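You operate a simulated robot arm through the tools that you are given. There is no shell and no other tool.

You are at the controls of a simulated robot arm. One attempt, no reset.

TASK
Wind the paper back to 20 cm and return the slider there.
Fine: lift both iron blocks off on to the bare table first; push the orange lever to FREE before you wind.

The check looks at the end state, three seconds after you hand in, the way a careful person would. Anything else that was tipped, shoved, dropped, spilled or broken makes it a failure.

THE ROBOT
A 7-joint arm with a fingered hand, fixed in place. Base frame: the origin is at the foot of the arm, x ahead of it, y to its left, z up. Lengths are in mm, angles in rad, forces in N, time in s.
With the tool pointing down near the work surface it reaches from about 100 to 940 mm from the base axis. Its first joint turns from -1.204 to 3.002 rad. Payload 5 kg.
Tool frame: the origin (TCP) lies between the finger pads and is the grasp point; the fingertips stand 32 mm ahead of it; z points along the fingers, y is the line along which they close. The gripper opens to 160 mm. The gripper's body begins 89 mm behind the TCP. The gripper is a hand of 3 fingers: y runs from the thumb to the fingers, the wrist lies at [0, 0, -252] in the tool frame.
Orientation is that of the tool frame in the base frame, as [roll, pitch, yaw] about the fixed x, y, z axes, in that order (R = Rz(yaw) Ry(pitch) Rx(roll)). With the fingers straight down and closing along the base's y, the tool's x points along the base's -x, its y along +y and its z along -z.

THE INTERFACE
- The arm moves only by the tool move_arm. Its argument "motion" is a list of rows, each an object (a shift or turn left out is 0) with "offset": the shift along the tool's x, y, z in units of 50 mm (1.0 is 50 mm), a list of three; "rotation": the turn, a rotation vector about the tool's x, y, z in units of 8 degrees (1.0 is 8 degrees), a list of three. In form: [{"offset": [tx, ty, tz], "rotation": [wx, wy, wz]}, ...]. A call has 1 to 20 rows; each row shifts and turns the commanded pose from where the row before left it, along the tool's axes as they then stand. A call with a number of a shift or a turn outside -1 to 1 is refused whole. Each row takes 0.2 s and may step no farther than 50 mm and 0.15 rad from the row before; otherwise, the whole call is refused. Where a pose cannot be reached the arm comes as near as it can. A force on the tool above 40 N (or 10 N above the force at the start of the call, whichever is more), or a blocked arm, ends the call early, and 0.2 s more pass. In this call time passes only in rows, and 0.2 s behind the last. The reply holds the time, the measured pose of the TCP, the force on the tool along the base axes, the opening and the grip force, in the units named above and with some noise, with the torque about the TCP (base axes, N m) and any sound that the robot's microphone picked up.
- Cameras (640 x 400 px; columns grow to the right, rows downward): "scene" is fixed at [400.9, 500.3, 1650.8]; the picture's right is [-0.95, -0.30, 0.00], its down [-0.15, 0.47, -0.87] and it looks along [0.27, -0.83, -0.49] (base axes); focal length 348 px, centre (320, 200). "wrist" rides on the gripper at [65, -4, -116] in the tool frame; the picture's right is [0.06, 1.00, 0.00], its down [-0.87, 0.05, -0.49] and it looks along [-0.49, 0.03, 0.87] (tool axes); focal length 261 px, centre (320, 200). There is no depth. A picture from a camera that has moved, and an enlarged one, comes with that camera's place and axes in the base frame and with its lens.
- camera(camera): a new picture of that camera. The clock stands still meanwhile.
- lift_body(by): slides the trunk up (or, below 0, down) by that many mm; the arm rides with it, the base frame stays. It gives what a move gives, with no picture.
- move_fingers(finger1, finger2, thumb_bend): sets how far each is bent, from 0 (flat) to 100 (curled in); at 30 the hand is open as for a grip, at 70 the pads meet at the TCP. One left out holds its place. A second passes; each finger stops where it meets its share of the squeeze, and holds until it gets a number again. It is the only way to open and close the hand. It gives what a move gives, with no picture; readings hold the bend of each and the force on the fingers (four entries, about 0 where the hand has none), thumb and palm.
- inspect(camera, box): a new picture of the part [left, top, right, bottom] of that camera's present view, enlarged. The clock stands still meanwhile.
- sign_off(): hands the job in; it is judged then, once.

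Places have to be worked out from the pictures, the camera data and where the tool is seen. Open the gripper and draw the arm clear of the work before you hand the job in, unless the task says otherwise.

The tools are called after "Emit:" as name(argument=value, ...) on one line, values as JSON. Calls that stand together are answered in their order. move_arm: Moves the arm, as the interface text tells. Its arguments: {"type":"object","properties":{"motion":{"type":"array","items":{"type":"object","properties":{"offset":{"type":"array","items":{"type":"number"}},"rotation":{"type":"array","items":{"type":"number"}}}}}},"required":["motion"]} The other tools are called the same way: lift_body (by) slides the trunk up or down; move_fingers (finger1, finger2, thumb_bend) moves the fingers one by one; camera (camera) takes a picture; inspect (camera, box) takes an enlarged picture of a part of a camera's view; sign_off () hands the job in.

At the start:

```text
time: 0.0
eef_pos: [406.3, -562.0, 1374.5]
tcp_rot: [3.142, 0.001, 3.141]
ft_force: [0.2, -0.8, -0.4]
torque: [0.01, 0.03, 0.0]
finger_gap: 159.9
grasp_force: 0.1
shape: jaw
bend: [30.0, 30.0, 30.0]
finger forces: [0.1, 0.0, 0.0, 0.1, 0.0, 0.0]
trunk travel left (down, up): [-800.0, 140.0]
```

scene: 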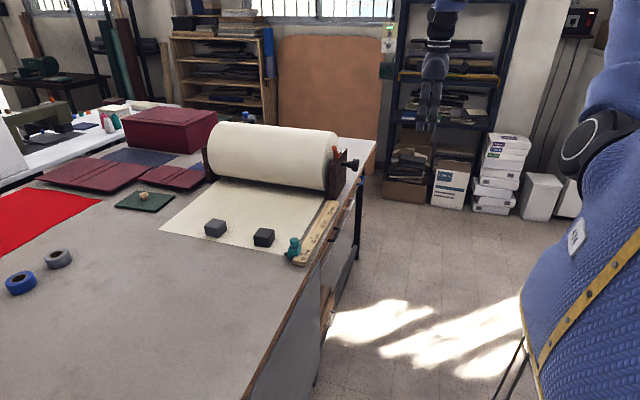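
wrist: 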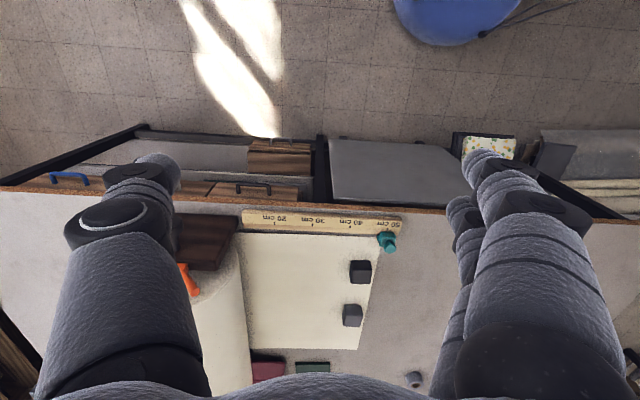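

The pictures show a paper roll on a stand, a sheet drawn out with two dark blocks on it, a ruler with a teal slider near 50 cm, and an orange lever and crank on the near end of the roll. I'll enlarge the work area to locate these before moving.

Emit:
inspect(camera="scene", box=[180, 110, 380, 280])

Emit:
inspect(camera="wrist", box=[160, 180, 460, 390])

Emit:
inspect(camera="scene", box=[300, 130, 380, 200])

```text
2.35 times, centred on (280, 195) of scene
camera zoom: at [400.9, 500.3, 1650.8], right [-0.95, -0.3, 0.0], down [-0.15, 0.47, -0.87], along [0.27, -0.83, -0.49], focal length 819 px, centre (414, 212)
```

zoom: 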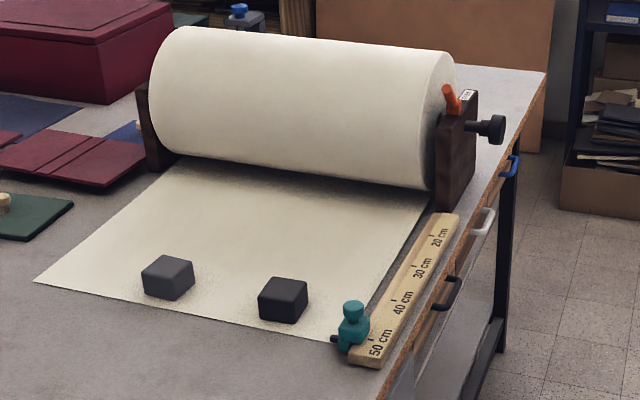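

```text
1.90 times, centred on (310, 285) of wrist
camera zoom: at [342.5, -565.5, 1490.2], right [-0.06, 1.0, 0.0], down [0.87, 0.05, 0.49], along [0.49, 0.03, -0.87], focal length 496 px, centre (339, 38)
```

zoom: 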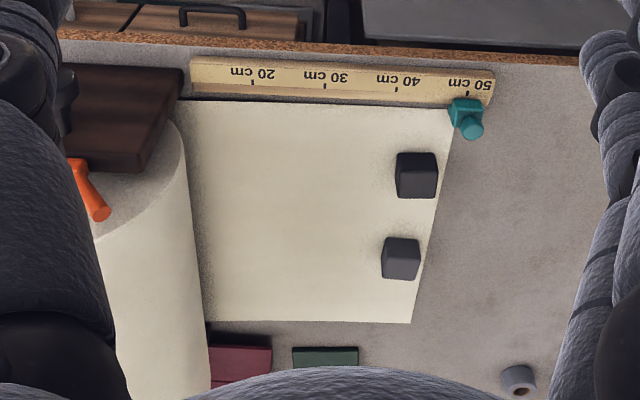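

```text
5.71 times, centred on (340, 165) of scene
camera zoom: at [400.9, 500.3, 1650.8], right [-0.95, -0.3, 0.0], down [-0.15, 0.47, -0.87], along [0.27, -0.83, -0.49], focal length 1989 px, centre (206, 400)
```

zoom: 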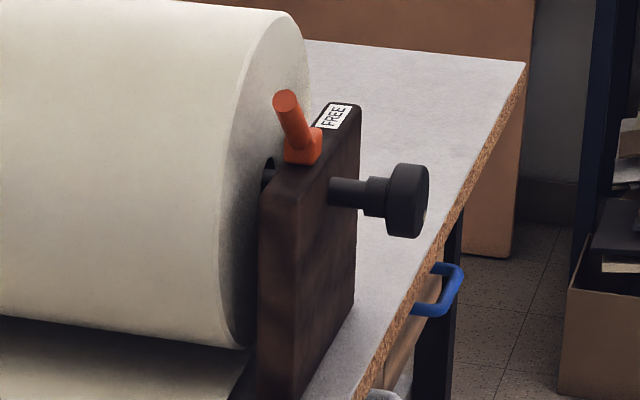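

The slider triangulates to about (768, -358, 937). The black block is near (897, -410) and the grey one near (1090, -405), with the roll axis along x and the knob on its -x end. I'll move about 250 mm toward -y, staying high, so the wrist camera can see the knob and lever.

Emit:
move_arm(motion=[{"offset": [0, -1, 0]}, {"offset": [0, -1, 0]}, {"offset": [0, -1, 0]}, {"offset": [0, -1, 0]}, {"offset": [0, -1, 0]}])

Emit:
camera(camera="wrist")

Emit:
camera(camera="scene")

```text
time: 1.2
eef_pos: [407.3, -813.2, 1374.1]
tcp_rot: [3.141, 0.001, 3.141]
ft_force: [0.2, -0.2, -0.5]
torque: [0.04, 0.01, 0.03]
finger_gap: 160.2
grasp_force: 0.1
shape: jaw
bend: [30.0, 30.0, 30.0]
finger forces: [0.0, 0.0, 0.1, 0.0, 0.0, 0.1]
trunk travel left (down, up): [-800.0, 140.0]
```

```text
taken
camera wrist: at [343.2, -817.6, 1489.2], right [-0.06, 1.0, 0.0], down [0.87, 0.05, 0.49], along [0.49, 0.03, -0.87], focal length 261 px, centre (320, 200)
```

wrist: 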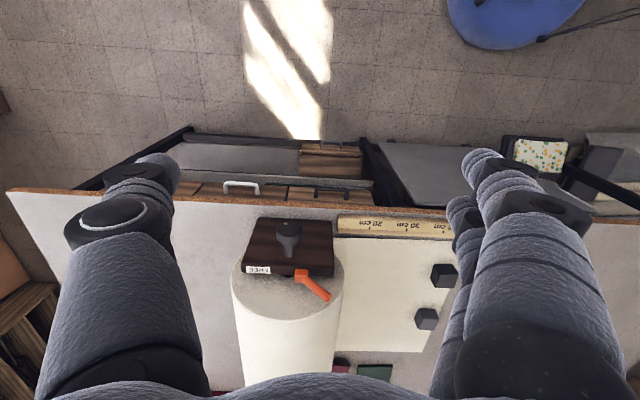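

```text
taken
```

scene: 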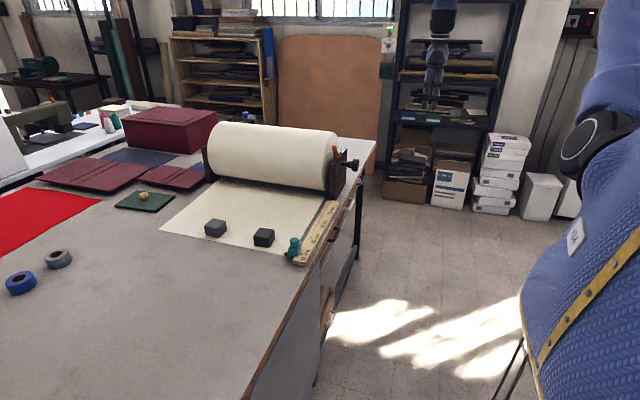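

Emit:
inspect(camera="wrist", box=[220, 200, 480, 370])

Emit:
inspect(camera="wrist", box=[230, 205, 350, 310])

```text
2.35 times, centred on (350, 285) of wrist
camera zoom: at [343.2, -817.6, 1489.2], right [-0.06, 1.0, 0.0], down [0.87, 0.05, 0.49], along [0.49, 0.03, -0.87], focal length 613 px, centre (249, 0)
```

zoom: 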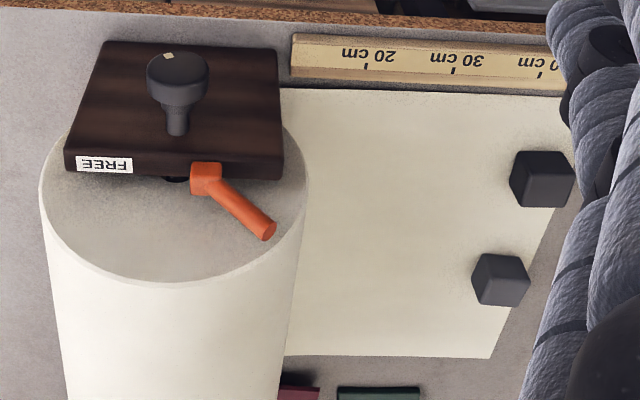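

```text
3.81 times, centred on (290, 258) of wrist
camera zoom: at [343.2, -817.6, 1489.2], right [-0.06, 1.0, 0.0], down [0.87, 0.05, 0.49], along [0.49, 0.03, -0.87], focal length 993 px, centre (434, -19)
```

zoom: 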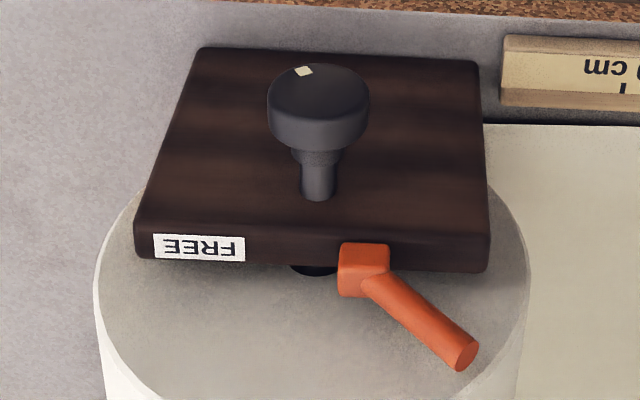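

The lever's pivot is at about (758, -832, 1084) and it leans toward +y with its tip near (758, -780, 1146). The FREE label is on the -y side, so the lever must be pushed toward -y. The knob is about 58 mm across at roughly (684, -863, 1038). Next I'll move over the blocks, still high, to measure them.

Emit:
move_arm(motion=[{"offset": [-0.5, 0.8, 0.25]}, {"offset": [-0.5, 0.8, 0.25]}, {"offset": [-0.5, 0.8, 0.25]}, {"offset": [-0.5, 0.8, 0.25]}, {"offset": [-0.5, 0.8, 0.25]}, {"offset": [-0.5, 0.8, 0.25]}, {"offset": [-0.5, 0.8, 0.25]}, {"offset": [-0.5, 0.8, 0.25]}, {"offset": [-0.5, 0.8, 0.25]}, {"offset": [-0.5, 0.8, 0.25]}])

Emit:
camera(camera="wrist")

Emit:
camera(camera="scene")

```text
time: 3.4
eef_pos: [658.3, -408.5, 1249.1]
tcp_rot: [3.141, -0.001, -3.14]
ft_force: [0.4, 0.2, 0.2]
torque: [-0.08, 0.01, 0.0]
finger_gap: 159.9
grasp_force: 0.1
shape: jaw
bend: [30.0, 30.0, 30.0]
finger forces: [0.0, 0.0, 0.1, 0.0, 0.1, 0.0]
trunk travel left (down, up): [-800.0, 140.0]
```

```text
taken
camera wrist: at [594.6, -412.9, 1364.3], right [-0.06, 1.0, 0.0], down [0.87, 0.05, 0.49], along [0.49, 0.03, -0.87], focal length 261 px, centre (320, 200)
```

wrist: 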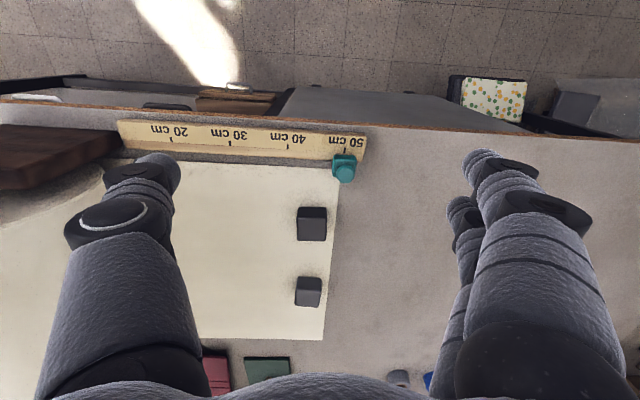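

```text
taken
```

scene: 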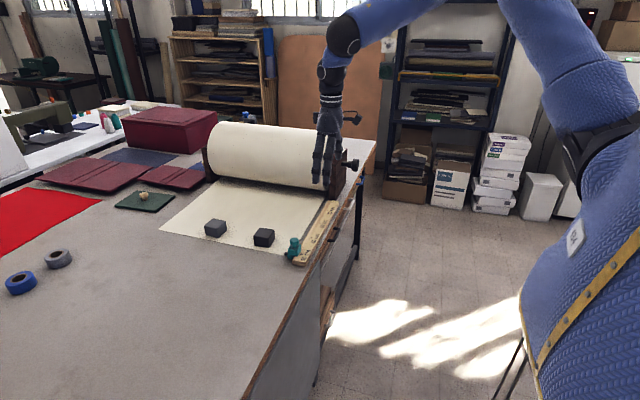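

The blocks, slider and ruler are all visible now. I'll enlarge them to get accurate positions.

Emit:
inspect(camera="wrist", box=[100, 100, 400, 290])

Emit:
inspect(camera="wrist", box=[270, 140, 390, 215])

Emit:
inspect(camera="wrist", box=[260, 190, 380, 345])

Emit:
inspect(camera="scene", box=[190, 200, 330, 290])

```text
2.11 times, centred on (250, 195) of wrist
camera zoom: at [594.6, -412.9, 1364.3], right [-0.06, 1.0, 0.0], down [0.87, 0.05, 0.49], along [0.49, 0.03, -0.87], focal length 549 px, centre (467, 210)
```

zoom: 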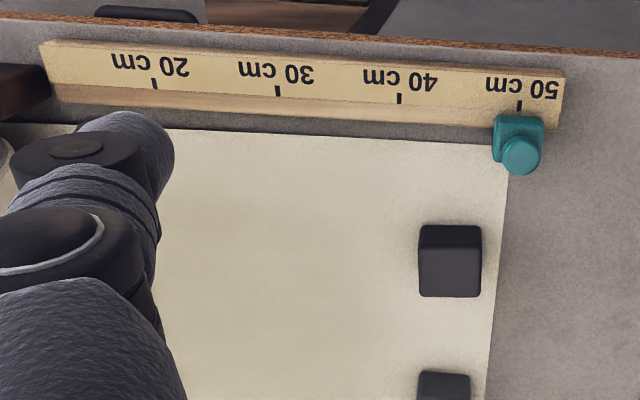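

```text
5.33 times, centred on (330, 178) of wrist
camera zoom: at [594.6, -412.9, 1364.3], right [-0.06, 1.0, 0.0], down [0.87, 0.05, 0.49], along [0.49, 0.03, -0.87], focal length 1390 px, centre (267, 320)
```

zoom: 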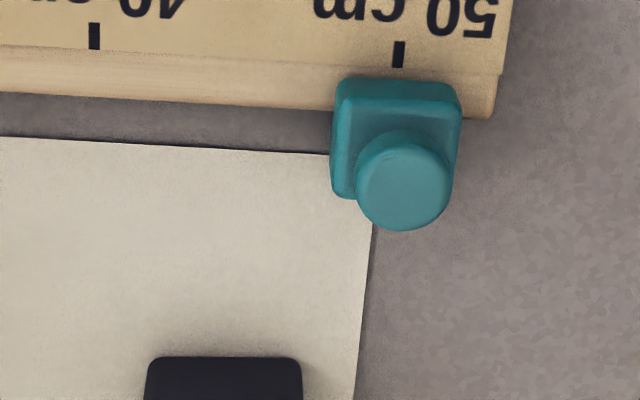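

```text
2.58 times, centred on (320, 268) of wrist
camera zoom: at [594.6, -412.9, 1364.3], right [-0.06, 1.0, 0.0], down [0.87, 0.05, 0.49], along [0.49, 0.03, -0.87], focal length 673 px, centre (320, 26)
```

zoom: 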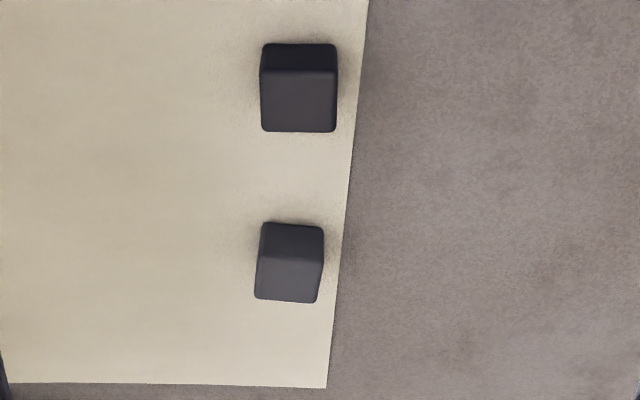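

```text
4.44 times, centred on (260, 245) of scene
camera zoom: at [400.9, 500.3, 1650.8], right [-0.95, -0.3, 0.0], down [-0.15, 0.47, -0.87], along [0.27, -0.83, -0.49], focal length 1547 px, centre (587, 0)
```

zoom: 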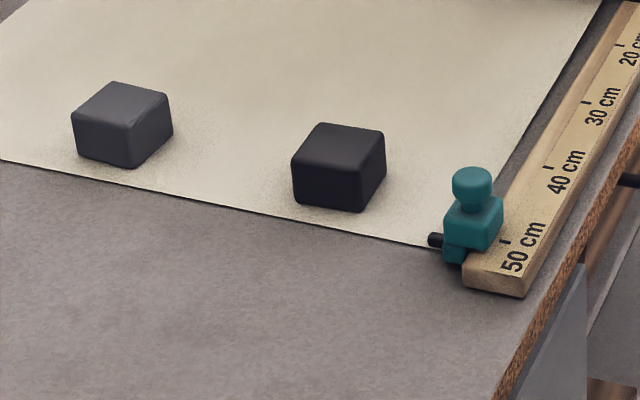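

The black block's top centre is at about (899, -411, 947) and the grey one's at about (1101, -411, 944). Each is roughly 57 mm square and 38 mm tall, with the table at z≈909. They lie far out, so I'll lower the trunk a little and tilt the tool forward to extend the reach, staying well above everything.

Emit:
lift_body(by=-120)

Emit:
move_arm(motion=[{"rotation": [0, -1, 0]}, {"rotation": [0, -1, 0]}, {"rotation": [0, -1, 0]}, {"rotation": [0, -1, 0]}])

Emit:
camera(camera="scene")

Emit:
camera(camera="wrist")

```text
time: 4.9
eef_pos: [658.2, -409.6, 1130.8]
tcp_rot: [-3.14, 0.0, 3.142]
ft_force: [-0.8, -0.3, -0.1]
torque: [0.0, 0.0, -0.02]
finger_gap: 159.7
grasp_force: 0.1
shape: jaw
bend: [30.0, 30.0, 30.0]
finger forces: [0.0, 0.1, 0.1, 0.0, 0.0, 0.1]
trunk travel left (down, up): [-680.0, 260.0]
```

```text
time: 5.9
eef_pos: [656.5, -411.9, 1129.1]
tcp_rot: [-3.141, 0.561, -3.141]
ft_force: [0.2, 0.5, 0.1]
torque: [0.01, -0.05, 0.02]
finger_gap: 159.6
grasp_force: 0.1
shape: jaw
bend: [30.0, 30.0, 30.0]
finger forces: [0.1, 0.0, 0.0, 0.1, 0.1, 0.1]
trunk travel left (down, up): [-680.0, 260.0]
```

```text
taken
```

scene: 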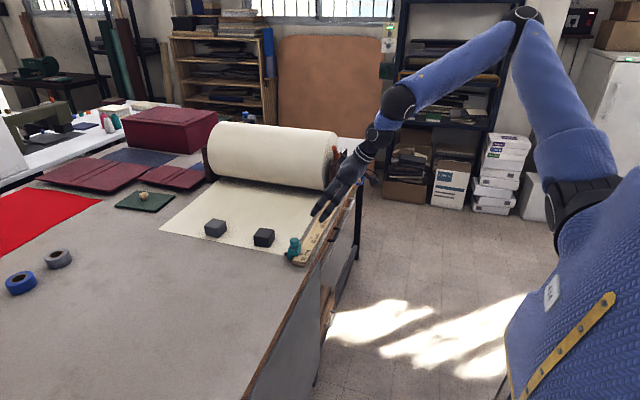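

```text
taken
camera wrist: at [541.1, -415.9, 1192.8], right [-0.05, 1.0, -0.03], down [0.47, 0.05, 0.88], along [0.88, 0.03, -0.48], focal length 261 px, centre (320, 200)
```

wrist: 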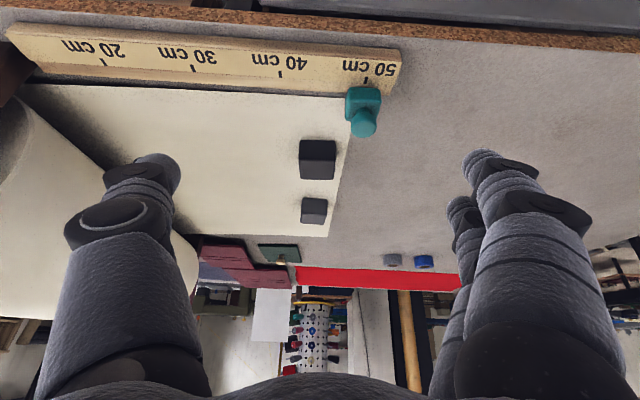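

The arm is working elbow-up, with the shoulder near z≈1340. I'll move forward over the black block at a safe height and then lower the trunk further for more reach.

Emit:
move_arm(motion=[{"offset": [-0.74, 0, 0.635]}, {"offset": [-0.74, 0, 0.635]}, {"offset": [-0.74, 0, 0.635]}, {"offset": [-0.74, 0, 0.635]}])

Emit:
lift_body(by=-50)

Emit:
camera(camera="scene")

Emit:
camera(camera="wrist")

```text
time: 6.9
eef_pos: [852.3, -409.9, 1098.4]
tcp_rot: [-3.141, 0.558, 3.14]
ft_force: [0.3, 0.3, 0.1]
torque: [-0.04, 0.03, -0.03]
finger_gap: 159.6
grasp_force: 0.0
shape: jaw
bend: [30.0, 30.0, 30.0]
finger forces: [0.1, 0.0, 0.1, 0.0, 0.0, 0.0]
trunk travel left (down, up): [-680.0, 260.0]
```

```text
time: 7.8
eef_pos: [851.2, -411.1, 1049.9]
tcp_rot: [-3.142, 0.559, -3.141]
ft_force: [0.0, -0.7, 0.3]
torque: [-0.03, 0.03, -0.01]
finger_gap: 160.0
grasp_force: 0.1
shape: jaw
bend: [30.0, 30.0, 30.0]
finger forces: [0.0, 0.1, 0.0, 0.0, 0.0, 0.0]
trunk travel left (down, up): [-630.0, 310.0]
```

```text
taken
```

scene: 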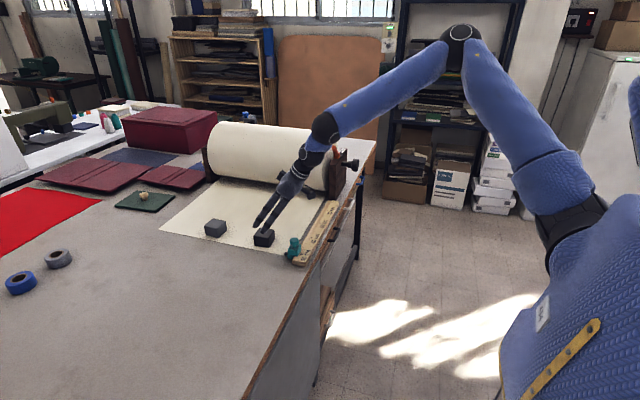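

```text
taken
camera wrist: at [735.0, -414.2, 1113.4], right [-0.05, 1.0, -0.03], down [0.48, 0.05, 0.88], along [0.88, 0.03, -0.48], focal length 261 px, centre (320, 200)
```

wrist: 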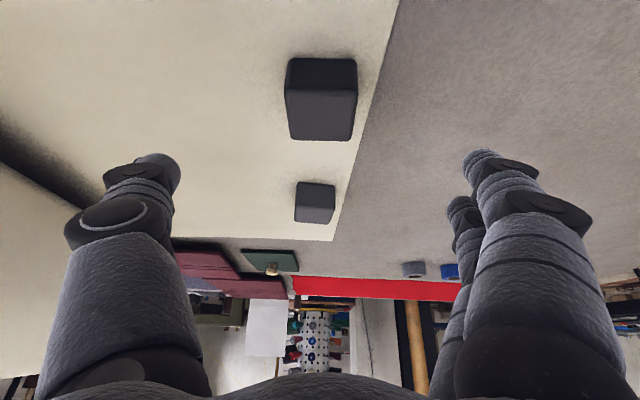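

The reach is comfortable. I'll descend around the black block with the TCP slightly above mid-height, and stop short to check the alignment.

Emit:
move_arm(motion=[{"offset": [0.1, 0, 0.6]}, {"offset": [0.1, 0, 0.6]}, {"offset": [0.1, 0, 0.5]}])

Emit:
camera(camera="wrist")

Emit:
inspect(camera="scene", box=[190, 150, 350, 290])

```text
time: 8.6
eef_pos: [883.1, -412.6, 969.2]
tcp_rot: [-3.14, 0.557, 3.141]
ft_force: [-1.4, 0.0, 1.0]
torque: [-0.01, 0.0, 0.0]
finger_gap: 160.1
grasp_force: 0.2
shape: jaw
bend: [30.0, 30.0, 30.0]
finger forces: [0.0, 0.0, 0.1, 0.1, 0.0, 0.0]
trunk travel left (down, up): [-630.0, 310.0]
```

```text
taken
camera wrist: at [768.2, -415.2, 1031.4], right [-0.05, 1.0, -0.03], down [0.48, 0.05, 0.88], along [0.88, 0.03, -0.48], focal length 261 px, centre (320, 200)
```

wrist: 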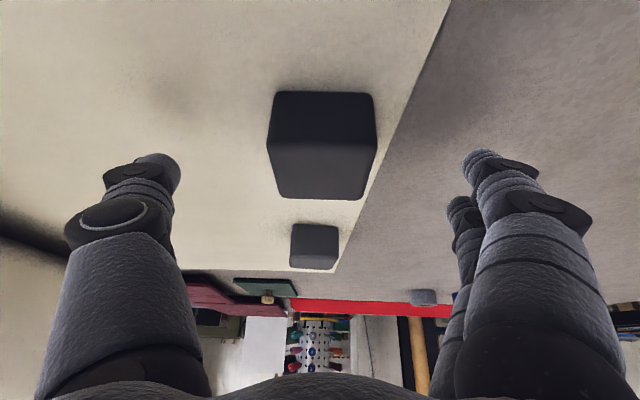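

```text
2.86 times, centred on (270, 220) of scene
camera zoom: at [400.9, 500.3, 1650.8], right [-0.95, -0.3, 0.0], down [-0.15, 0.47, -0.87], along [0.27, -0.83, -0.49], focal length 994 px, centre (463, 143)
```

zoom: 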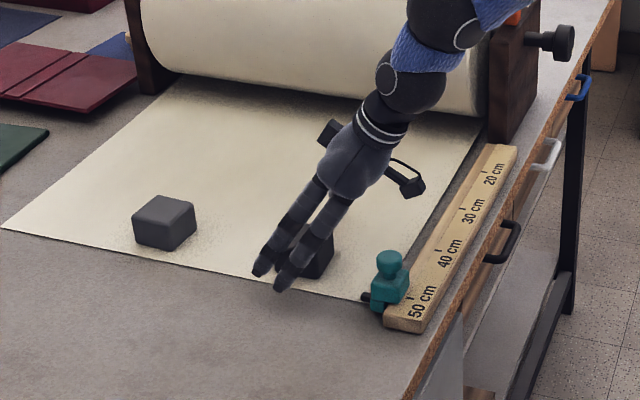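

The black block is centred near (894, -410), between z≈910 and 947, and sits nicely between the fingers. I'll go down about 15 mm more and pre-close partway to check where the tips sit.

Emit:
move_arm(motion=[{"offset": [0.2, 0.04, 0.25]}])

Emit:
move_fingers(finger1=48, finger2=48, thumb_bend=48)

Emit:
camera(camera="wrist")

Emit:
inspect(camera="scene", box=[210, 190, 330, 280])

```text
time: 9.0
eef_pos: [881.7, -408.7, 953.6]
tcp_rot: [3.139, 0.558, 3.141]
ft_force: [1.2, -0.8, -0.6]
torque: [0.06, -0.01, 0.01]
finger_gap: 159.4
grasp_force: 0.0
shape: jaw
bend: [30.0, 30.0, 30.0]
finger forces: [0.1, 0.0, 0.0, 0.0, 0.0, 0.0]
trunk travel left (down, up): [-630.0, 310.0]
```

```text
time: 10.0
eef_pos: [881.5, -409.1, 954.4]
tcp_rot: [3.141, 0.557, 3.141]
ft_force: [-0.2, -0.3, 0.9]
torque: [-0.01, 0.0, 0.02]
finger_gap: 96.1
grasp_force: 0.1
shape: fingers
bend: [48.0, 48.0, 48.0]
finger forces: [0.1, 0.0, 0.0, 0.0, 0.1, 0.1]
trunk travel left (down, up): [-630.0, 310.0]
```

```text
taken
camera wrist: at [766.0, -412.7, 1017.5], right [-0.05, 1.0, -0.03], down [0.48, 0.05, 0.88], along [0.88, 0.03, -0.48], focal length 261 px, centre (320, 200)
```

wrist: 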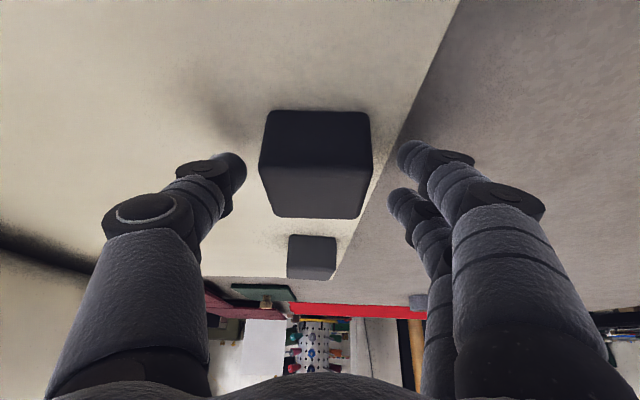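

```text
4.44 times, centred on (270, 235) of scene
camera zoom: at [400.9, 500.3, 1650.8], right [-0.95, -0.3, 0.0], down [-0.15, 0.47, -0.87], along [0.27, -0.83, -0.49], focal length 1547 px, centre (542, 44)
```

zoom: 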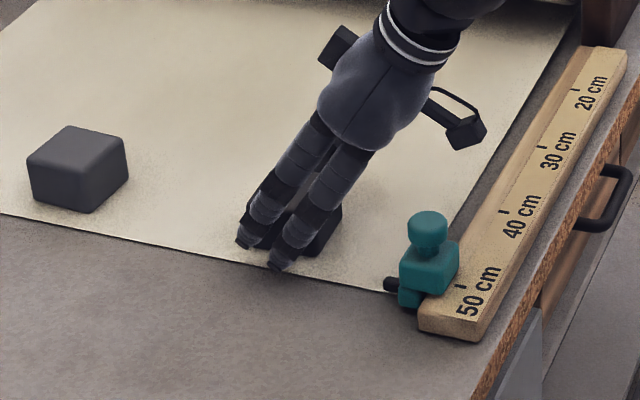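

At bend 48 the gap is 96 mm and the fingers straddle the block evenly. I'll close onto it.

Emit:
move_fingers(finger1=66, finger2=66, thumb_bend=66)

Emit:
inspect(camera="scene", box=[210, 190, 330, 280])

Emit:
camera(camera="wrist")

```text
time: 11.0
eef_pos: [882.1, -408.1, 954.2]
tcp_rot: [-3.141, 0.557, 3.141]
ft_force: [1.2, 0.0, 0.1]
torque: [-0.01, 0.02, 0.01]
finger_gap: 63.0
grasp_force: 18.3
shape: fingers
bend: [58.0, 57.0, 60.0]
finger forces: [8.7, 9.5, 0.0, 0.1, 18.8, 0.0]
trunk travel left (down, up): [-630.0, 310.0]
```

```text
4.44 times, centred on (270, 235) of scene
camera zoom: at [400.9, 500.3, 1650.8], right [-0.95, -0.3, 0.0], down [-0.15, 0.47, -0.87], along [0.27, -0.83, -0.49], focal length 1547 px, centre (542, 44)
```

zoom: 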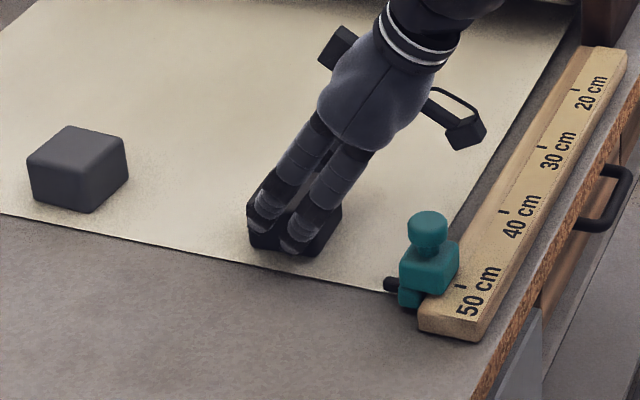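

```text
taken
camera wrist: at [766.2, -412.8, 1017.2], right [-0.05, 1.0, -0.03], down [0.48, 0.05, 0.88], along [0.88, 0.03, -0.48], focal length 261 px, centre (320, 200)
```

wrist: 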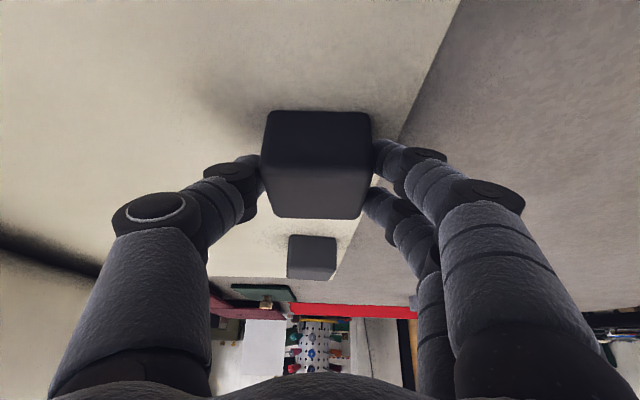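

It's gripped at about 18 N with the fingers flat on both sides. I'll lift gently by 30 mm and check that it comes up.

Emit:
move_arm(motion=[{"offset": [-0.053, 0, -0.085]}, {"offset": [-0.106, 0, -0.17]}, {"offset": [-0.106, 0, -0.17]}, {"offset": [-0.053, 0, -0.085]}])

Emit:
inspect(camera="scene", box=[210, 180, 330, 280])

Emit:
camera(camera="wrist")

```text
time: 12.0
eef_pos: [880.2, -408.0, 983.8]
tcp_rot: [3.14, 0.557, 3.141]
ft_force: [-1.1, 0.8, -8.4]
torque: [-0.02, 0.12, -0.03]
finger_gap: 62.8
grasp_force: 18.6
shape: fingers
bend: [58.0, 57.0, 60.0]
finger forces: [9.0, 9.3, 0.0, 0.1, 18.3, 0.1]
trunk travel left (down, up): [-630.0, 310.0]
```

```text
4.00 times, centred on (270, 230) of scene
camera zoom: at [400.9, 500.3, 1650.8], right [-0.95, -0.3, 0.0], down [-0.15, 0.47, -0.87], along [0.27, -0.83, -0.49], focal length 1392 px, centre (520, 80)
```

zoom: 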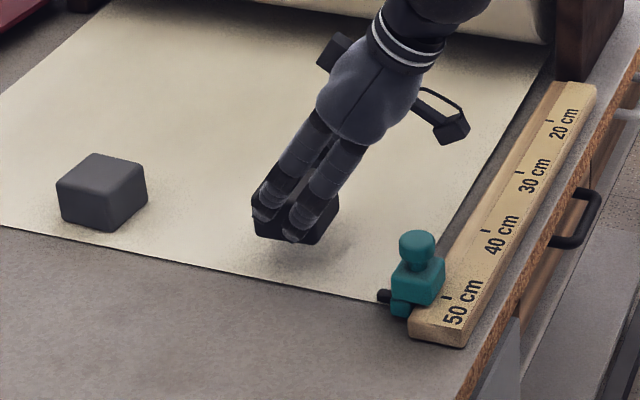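

```text
taken
camera wrist: at [765.3, -412.7, 1046.6], right [-0.05, 1.0, -0.03], down [0.48, 0.05, 0.88], along [0.88, 0.03, -0.48], focal length 261 px, centre (320, 200)
```

wrist: 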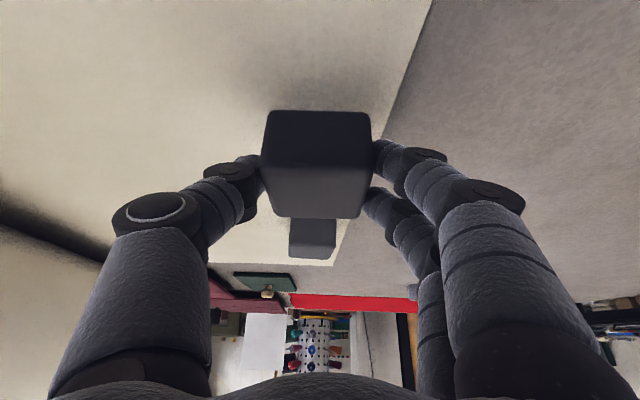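

The block is held (about 8.5 N) with no slip. I'll carry it about 280 mm toward +y at a slightly greater height, past the slider to the bare table.

Emit:
move_arm(motion=[{"offset": [-0.106, 0, -0.17]}, {"offset": [-0.106, 0.3, -0.17]}, {"offset": [0, 0.6, 0]}, {"offset": [0, 0.8, 0]}, {"offset": [0, 0.8, 0]}, {"offset": [0, 0.8, 0]}, {"offset": [0, 0.8, 0]}, {"offset": [0, 0.8, 0]}, {"offset": [0, 0.5, 0]}, {"offset": [0, 0.2, 0]}])

Emit:
camera(camera="scene")

Emit:
camera(camera="wrist")

```text
time: 14.2
eef_pos: [877.1, -139.0, 1007.7]
tcp_rot: [3.136, 0.559, 3.14]
ft_force: [0.2, -0.5, -8.8]
torque: [0.02, 0.12, -0.01]
finger_gap: 62.7
grasp_force: 17.9
shape: fingers
bend: [58.0, 57.0, 60.0]
finger forces: [8.8, 8.9, 0.0, 0.1, 17.8, 0.0]
out of reach, approached as far as the arm can: row 9, 10
trunk travel left (down, up): [-630.0, 310.0]
```

```text
taken
```

scene: 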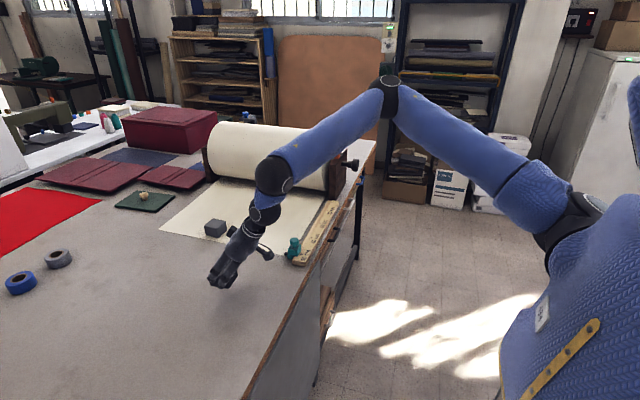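

```text
taken
camera wrist: at [760.8, -144.1, 1071.0], right [-0.05, 1.0, -0.03], down [0.48, 0.05, 0.88], along [0.88, 0.03, -0.48], focal length 261 px, centre (320, 200)
```

wrist: 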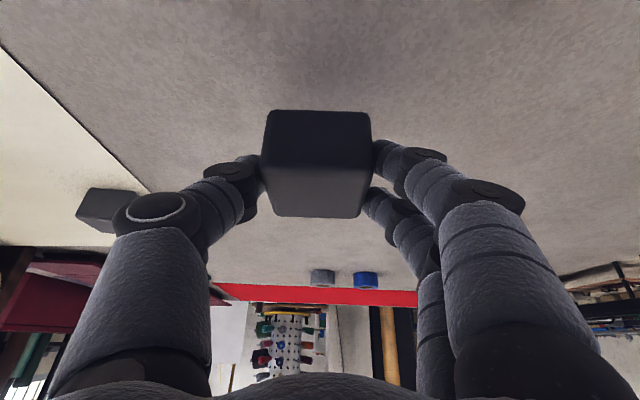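

The arm reports its limit at about y=-139 here. That spot is already bare table, so I'll back off slightly and lower the block there, stopping just short of the surface.

Emit:
move_arm(motion=[{"offset": [0.2, -0.3, 0.1]}, {"offset": [0.25, -0.1, 0.15]}, {"offset": [0.2, 0, 0.12]}, {"offset": [0.12, 0, 0.1]}])

Emit:
inspect(camera="scene", box=[160, 200, 320, 320])

```text
time: 15.2
eef_pos: [856.5, -159.1, 966.6]
tcp_rot: [-3.142, 0.556, 3.141]
ft_force: [0.3, -0.3, -9.6]
torque: [0.01, 0.16, -0.02]
finger_gap: 62.6
grasp_force: 17.3
shape: fingers
bend: [58.0, 57.0, 60.0]
finger forces: [8.8, 9.0, 0.0, 0.0, 17.7, 0.0]
trunk travel left (down, up): [-630.0, 310.0]
```

```text
3.33 times, centred on (240, 260) of scene
camera zoom: at [400.9, 500.3, 1650.8], right [-0.95, -0.3, 0.0], down [-0.15, 0.47, -0.87], along [0.27, -0.83, -0.49], focal length 1160 px, centre (587, 0)
```

zoom: 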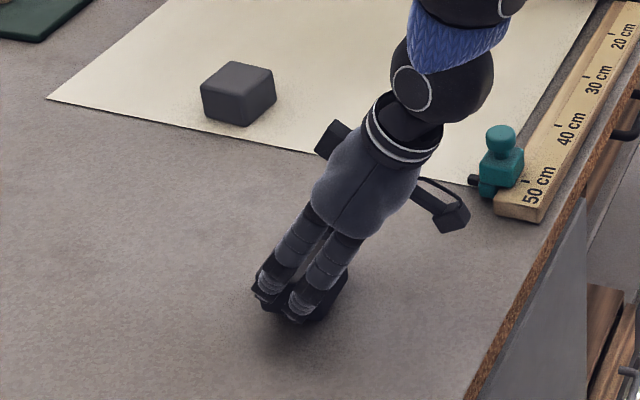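

The block is about 12 mm above the bare table, so I'll lower it slowly to contact.

Emit:
move_arm(motion=[{"offset": [0.053, 0, 0.085]}, {"offset": [0.053, 0, 0.085]}, {"offset": [0.02, 0, 0.03]}])

```text
time: 16.0
eef_pos: [856.8, -160.0, 953.8]
tcp_rot: [3.14, 0.559, 3.141]
ft_force: [0.1, 0.3, -7.5]
torque: [0.02, 0.11, -0.01]
finger_gap: 62.9
grasp_force: 17.7
shape: fingers
bend: [58.0, 57.0, 60.0]
finger forces: [8.9, 9.0, 0.1, 0.0, 17.8, 0.1]
trunk travel left (down, up): [-630.0, 310.0]
```

The force is just starting to ease at z=953.8, so I'll go down 1–2 mm more until the table carries the weight.

Emit:
move_arm(motion=[{"offset": [0.011, 0, 0.017]}, {"offset": [0.008, 0, 0.012]}])

```text
time: 16.6
eef_pos: [856.4, -160.5, 954.3]
tcp_rot: [3.141, 0.557, -3.14]
ft_force: [-0.6, -1.2, -1.6]
torque: [-0.04, 0.04, -0.04]
finger_gap: 62.7
grasp_force: 18.2
shape: fingers
bend: [58.0, 57.0, 60.0]
finger forces: [8.5, 9.4, 0.1, 0.0, 18.8, 0.0]
trunk travel left (down, up): [-630.0, 310.0]
```

The load is now on the table (-1.6 N), so I'll open the hand back to 40 and look.

Emit:
move_fingers(finger1=42, finger2=42, thumb_bend=42)

Emit:
camera(camera="wrist")

Emit:
inspect(camera="scene", box=[160, 200, 320, 320])

```text
time: 17.6
eef_pos: [855.0, -158.8, 953.3]
tcp_rot: [-3.141, 0.558, -3.141]
ft_force: [-0.1, -0.7, 0.0]
torque: [0.01, 0.01, 0.01]
finger_gap: 119.1
grasp_force: 0.0
shape: fingers
bend: [42.0, 42.0, 42.0]
finger forces: [0.0, 0.0, 0.0, 0.0, 0.0, 0.0]
trunk travel left (down, up): [-630.0, 310.0]
```

```text
taken
camera wrist: at [740.3, -163.2, 1017.0], right [-0.05, 1.0, -0.03], down [0.48, 0.05, 0.88], along [0.88, 0.03, -0.48], focal length 261 px, centre (320, 200)
```

wrist: 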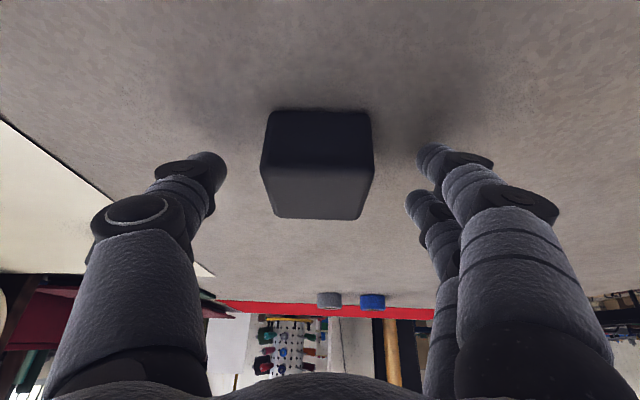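

```text
3.33 times, centred on (240, 260) of scene
camera zoom: at [400.9, 500.3, 1650.8], right [-0.95, -0.3, 0.0], down [-0.15, 0.47, -0.87], along [0.27, -0.83, -0.49], focal length 1160 px, centre (587, 0)
```

zoom: 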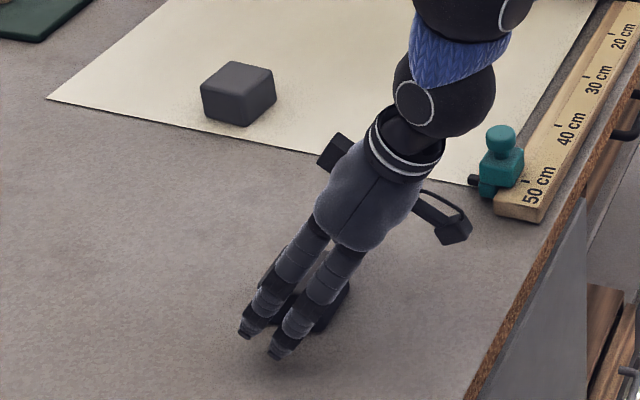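

The block stands free on bare table near (869, -159). I'll open fully, rise straight up, then go back toward the grey block.

Emit:
move_fingers(finger1=30, finger2=30, thumb_bend=30)

Emit:
move_arm(motion=[{"offset": [-0.39, 0, -0.62]}, {"offset": [-0.39, 0, -0.62]}, {"offset": [-0.39, 0, -0.62]}, {"offset": [0, -0.9, 0]}, {"offset": [0, -0.9, 0]}, {"offset": [0, -0.9, 0]}, {"offset": [0, -0.9, 0]}, {"offset": [-0.5, -0.7, 0.3]}, {"offset": [-0.5, -0.7, 0.3]}, {"rotation": [0, -1, 0]}, {"rotation": [0, -1, 0]}])

Emit:
camera(camera="scene")

Emit:
camera(camera="wrist")

```text
time: 18.6
eef_pos: [855.9, -158.5, 953.3]
tcp_rot: [-3.141, 0.559, 3.141]
ft_force: [0.1, 0.5, 0.0]
torque: [0.02, 0.0, 0.0]
finger_gap: 167.8
grasp_force: 0.1
shape: fingers
bend: [30.0, 30.0, 30.0]
finger forces: [0.0, 0.0, 0.0, 0.1, 0.0, 0.0]
trunk travel left (down, up): [-630.0, 310.0]
```

```text
time: 21.0
eef_pos: [915.8, -410.2, 1063.8]
tcp_rot: [3.14, 0.839, 3.14]
ft_force: [-0.7, -0.4, 0.0]
torque: [0.06, 0.02, 0.01]
finger_gap: 168.0
grasp_force: 0.2
shape: fingers
bend: [30.0, 30.0, 30.0]
finger forces: [0.0, 0.0, 0.0, 0.0, 0.0, 0.0]
trunk travel left (down, up): [-630.0, 310.0]
```

```text
taken
```

scene: 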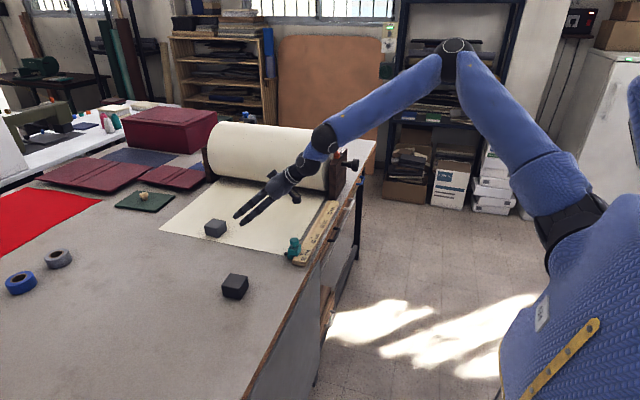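

```text
taken
camera wrist: at [787.0, -413.7, 1092.6], right [-0.04, 1.0, -0.05], down [0.21, 0.05, 0.98], along [0.98, 0.03, -0.22], focal length 261 px, centre (320, 200)
```

wrist: 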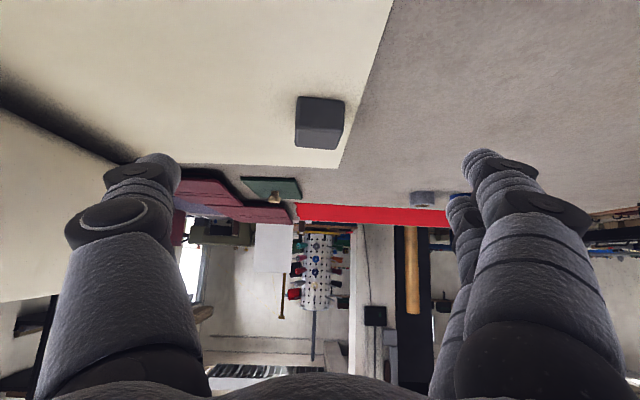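

The black block sits alone on the bare table. The tool tilt is now 48°, so I'll advance toward the grey block at height, testing the reach.

Emit:
move_arm(motion=[{"offset": [-0.335, 0, 0.81]}, {"offset": [-0.335, 0, 0.81]}, {"offset": [-0.335, 0, 0.81]}])

Emit:
camera(camera="scene")

Emit:
camera(camera="wrist")

Emit:
inspect(camera="wrist", box=[240, 60, 400, 160])

```text
time: 21.8
eef_pos: [1039.4, -409.4, 1017.5]
tcp_rot: [3.14, 0.833, 3.14]
ft_force: [0.2, 0.8, 0.0]
torque: [-0.02, -0.01, -0.05]
finger_gap: 167.8
grasp_force: 0.1
shape: fingers
bend: [30.0, 30.0, 30.0]
finger forces: [0.1, 0.0, 0.0, 0.0, 0.0, 0.0]
trunk travel left (down, up): [-630.0, 310.0]
```

```text
taken
```

scene: 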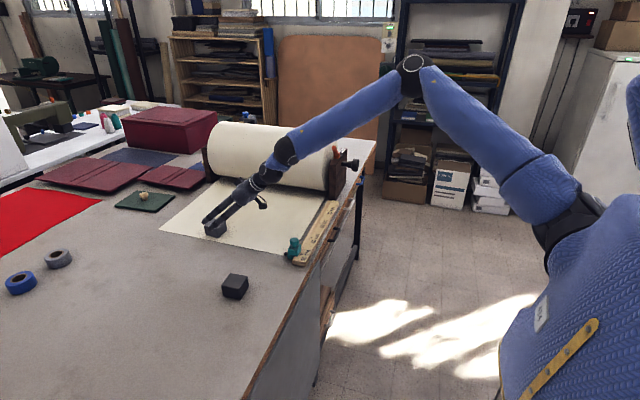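

```text
taken
camera wrist: at [911.9, -413.2, 1047.8], right [-0.04, 1.0, -0.05], down [0.22, 0.05, 0.97], along [0.98, 0.03, -0.22], focal length 261 px, centre (320, 200)
```

wrist: 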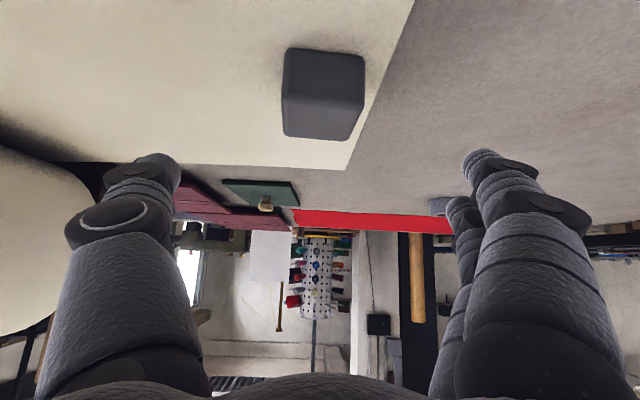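

```text
4.00 times, centred on (320, 110) of wrist
camera zoom: at [911.9, -413.2, 1047.8], right [-0.04, 1.0, -0.05], down [0.22, 0.05, 0.97], along [0.98, 0.03, -0.22], focal length 1043 px, centre (320, 560)
```

zoom: 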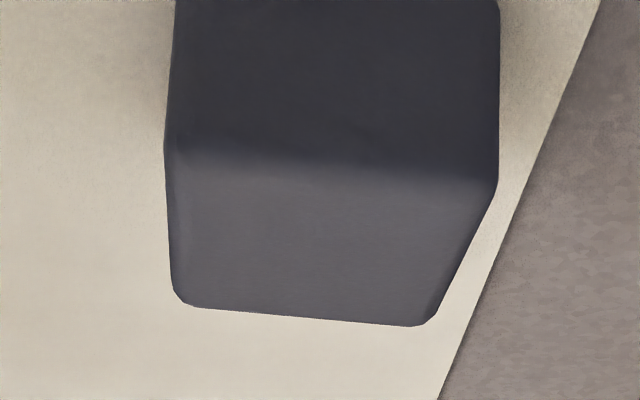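

The grey block is centred near (1096, -411) and yawed about -3.5°. I'll turn the hand to match and descend around it.

Emit:
move_arm(motion=[{"rotation": [0.325, 0, 0.293]}, {"offset": [0.17, -0.01, 0.463]}, {"offset": [0.17, 0, 0.463]}, {"offset": [0.14, 0, 0.4]}])

Emit:
camera(camera="wrist")

Emit:
inspect(camera="scene", box=[160, 180, 300, 270])

```text
time: 22.8
eef_pos: [1071.6, -412.1, 956.0]
tcp_rot: [-3.14, 0.836, 3.081]
ft_force: [-0.6, -0.1, -0.5]
torque: [0.02, -0.05, -0.01]
finger_gap: 167.9
grasp_force: 0.0
shape: fingers
bend: [30.0, 30.0, 30.0]
finger forces: [0.0, 0.1, 0.0, 0.1, 0.0, 0.0]
trunk travel left (down, up): [-630.0, 310.0]
```

```text
taken
camera wrist: at [943.0, -408.2, 985.9], right [0.02, 1.0, -0.05], down [0.22, 0.04, 0.97], along [0.98, -0.03, -0.22], focal length 261 px, centre (320, 200)
```

wrist: 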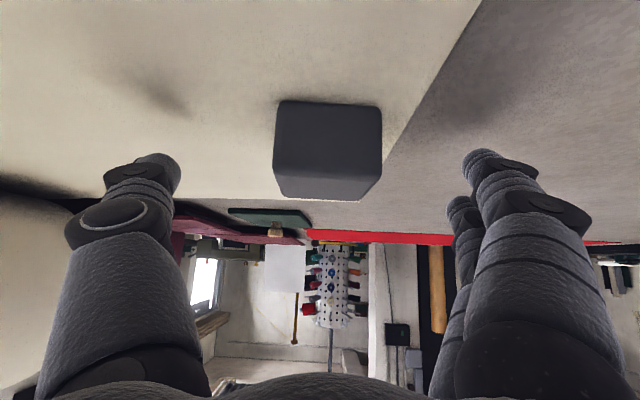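

```text
4.44 times, centred on (230, 225) of scene
camera zoom: at [400.9, 500.3, 1650.8], right [-0.95, -0.3, 0.0], down [-0.15, 0.47, -0.87], along [0.27, -0.83, -0.49], focal length 1547 px, centre (720, 89)
```

zoom: 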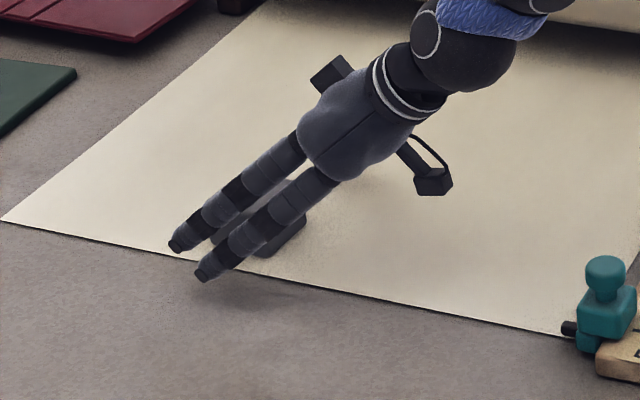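

Alignment is good. I'll lower about 6 mm more and close on the grey block.

Emit:
move_arm(motion=[{"offset": [0.06, 0, 0.11]}])

Emit:
move_fingers(finger1=66, finger2=66, thumb_bend=66)

Emit:
camera(camera="wrist")

Emit:
inspect(camera="scene", box=[160, 180, 300, 270])

```text
time: 23.2
eef_pos: [1073.6, -413.0, 952.0]
tcp_rot: [-3.14, 0.838, 3.082]
ft_force: [0.5, -0.5, -0.2]
torque: [0.0, 0.0, -0.01]
finger_gap: 167.7
grasp_force: 0.0
shape: fingers
bend: [30.0, 30.0, 30.0]
finger forces: [0.0, 0.1, 0.0, 0.1, 0.0, 0.0]
trunk travel left (down, up): [-630.0, 310.0]
```

```text
time: 24.2
eef_pos: [1073.3, -410.9, 952.1]
tcp_rot: [3.139, 0.838, 3.079]
ft_force: [0.6, 4.4, -0.1]
torque: [0.01, -0.01, 0.1]
finger_gap: 63.1
grasp_force: 19.0
shape: fingers
bend: [57.0, 57.0, 61.0]
finger forces: [10.2, 10.3, 0.0, 0.0, 16.8, 0.1]
trunk travel left (down, up): [-630.0, 310.0]
```

```text
taken
camera wrist: at [944.7, -407.7, 981.2], right [0.02, 1.0, -0.05], down [0.22, 0.04, 0.97], along [0.98, -0.03, -0.22], focal length 261 px, centre (320, 200)
```

wrist: 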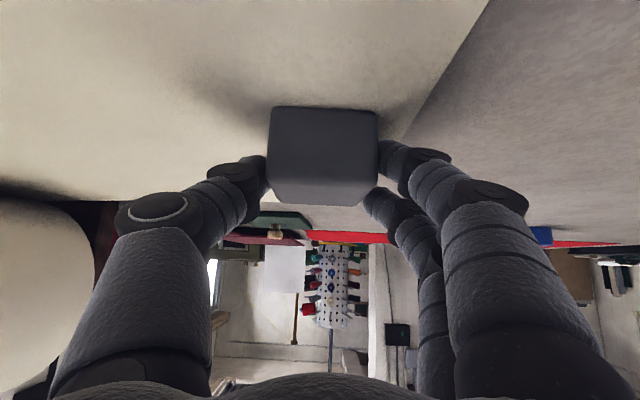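

```text
4.44 times, centred on (230, 225) of scene
camera zoom: at [400.9, 500.3, 1650.8], right [-0.95, -0.3, 0.0], down [-0.15, 0.47, -0.87], along [0.27, -0.83, -0.49], focal length 1547 px, centre (720, 89)
```

zoom: 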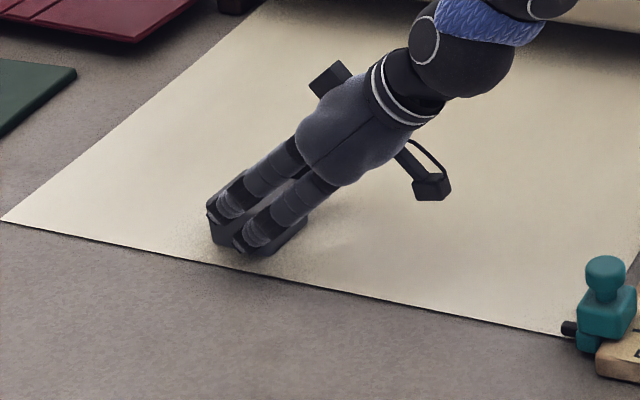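

The grey block is gripped at 19 N. I'll lift it gently and then carry it back and toward +y, off the paper.

Emit:
move_arm(motion=[{"offset": [-0.06, 0, -0.055]}, {"offset": [-0.15, 0, -0.14]}, {"offset": [-0.2, 0, -0.18]}, {"offset": [-0.2, 0, -0.18]}, {"offset": [-0.13, 0, -0.12]}])

Emit:
inspect(camera="scene", box=[160, 180, 300, 270])

```text
time: 25.4
eef_pos: [1073.4, -413.0, 1001.0]
tcp_rot: [-3.142, 0.837, 3.081]
ft_force: [0.2, 0.4, -9.1]
torque: [0.0, 0.23, -0.02]
finger_gap: 63.0
grasp_force: 18.0
shape: fingers
bend: [57.0, 57.0, 61.0]
finger forces: [9.4, 8.8, 0.1, 0.0, 18.4, 0.0]
trunk travel left (down, up): [-630.0, 310.0]
```

```text
4.44 times, centred on (230, 225) of scene
camera zoom: at [400.9, 500.3, 1650.8], right [-0.95, -0.3, 0.0], down [-0.15, 0.47, -0.87], along [0.27, -0.83, -0.49], focal length 1547 px, centre (720, 89)
```

zoom: 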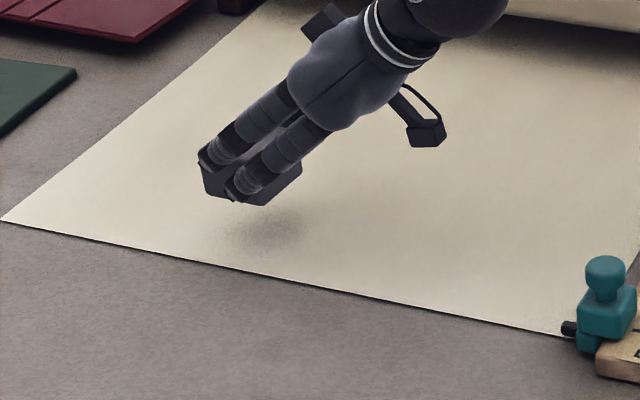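

The block is lifted cleanly, so I'll carry it toward (960, -255) on bare table.

Emit:
move_arm(motion=[{"offset": [0.2, 0.3, -0.2]}, {"offset": [0.374, 0.6, -0.416]}, {"offset": [0.374, 0.6, -0.416]}, {"offset": [0.374, 0.6, -0.416]}, {"offset": [0.374, 0.6, -0.416]}, {"offset": [0.174, 0.3, -0.216]}])

Emit:
camera(camera="scene")

Emit:
camera(camera="wrist")

```text
time: 26.8
eef_pos: [943.8, -254.6, 1001.8]
tcp_rot: [3.141, 0.838, 3.08]
ft_force: [0.9, -0.4, -7.5]
torque: [0.02, 0.22, -0.02]
finger_gap: 63.3
grasp_force: 18.1
shape: fingers
bend: [57.0, 57.0, 61.0]
finger forces: [9.4, 8.6, 0.1, 0.1, 18.3, 0.0]
trunk travel left (down, up): [-630.0, 310.0]
```

```text
taken
```

scene: 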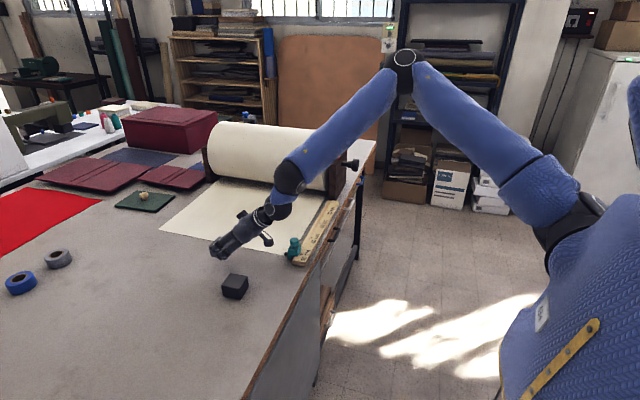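

```text
taken
camera wrist: at [814.9, -250.3, 1030.7], right [0.02, 1.0, -0.05], down [0.22, 0.04, 0.97], along [0.98, -0.03, -0.22], focal length 261 px, centre (320, 200)
```

wrist: 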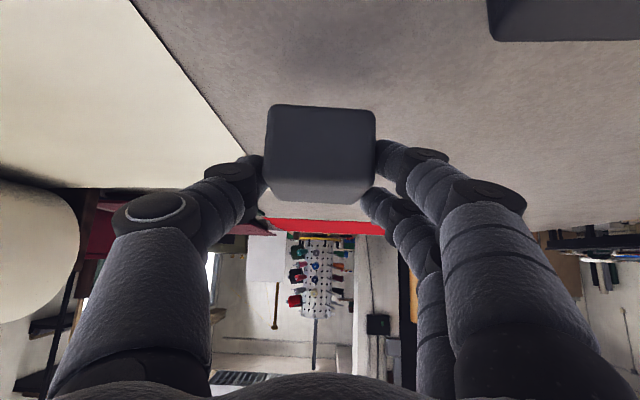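

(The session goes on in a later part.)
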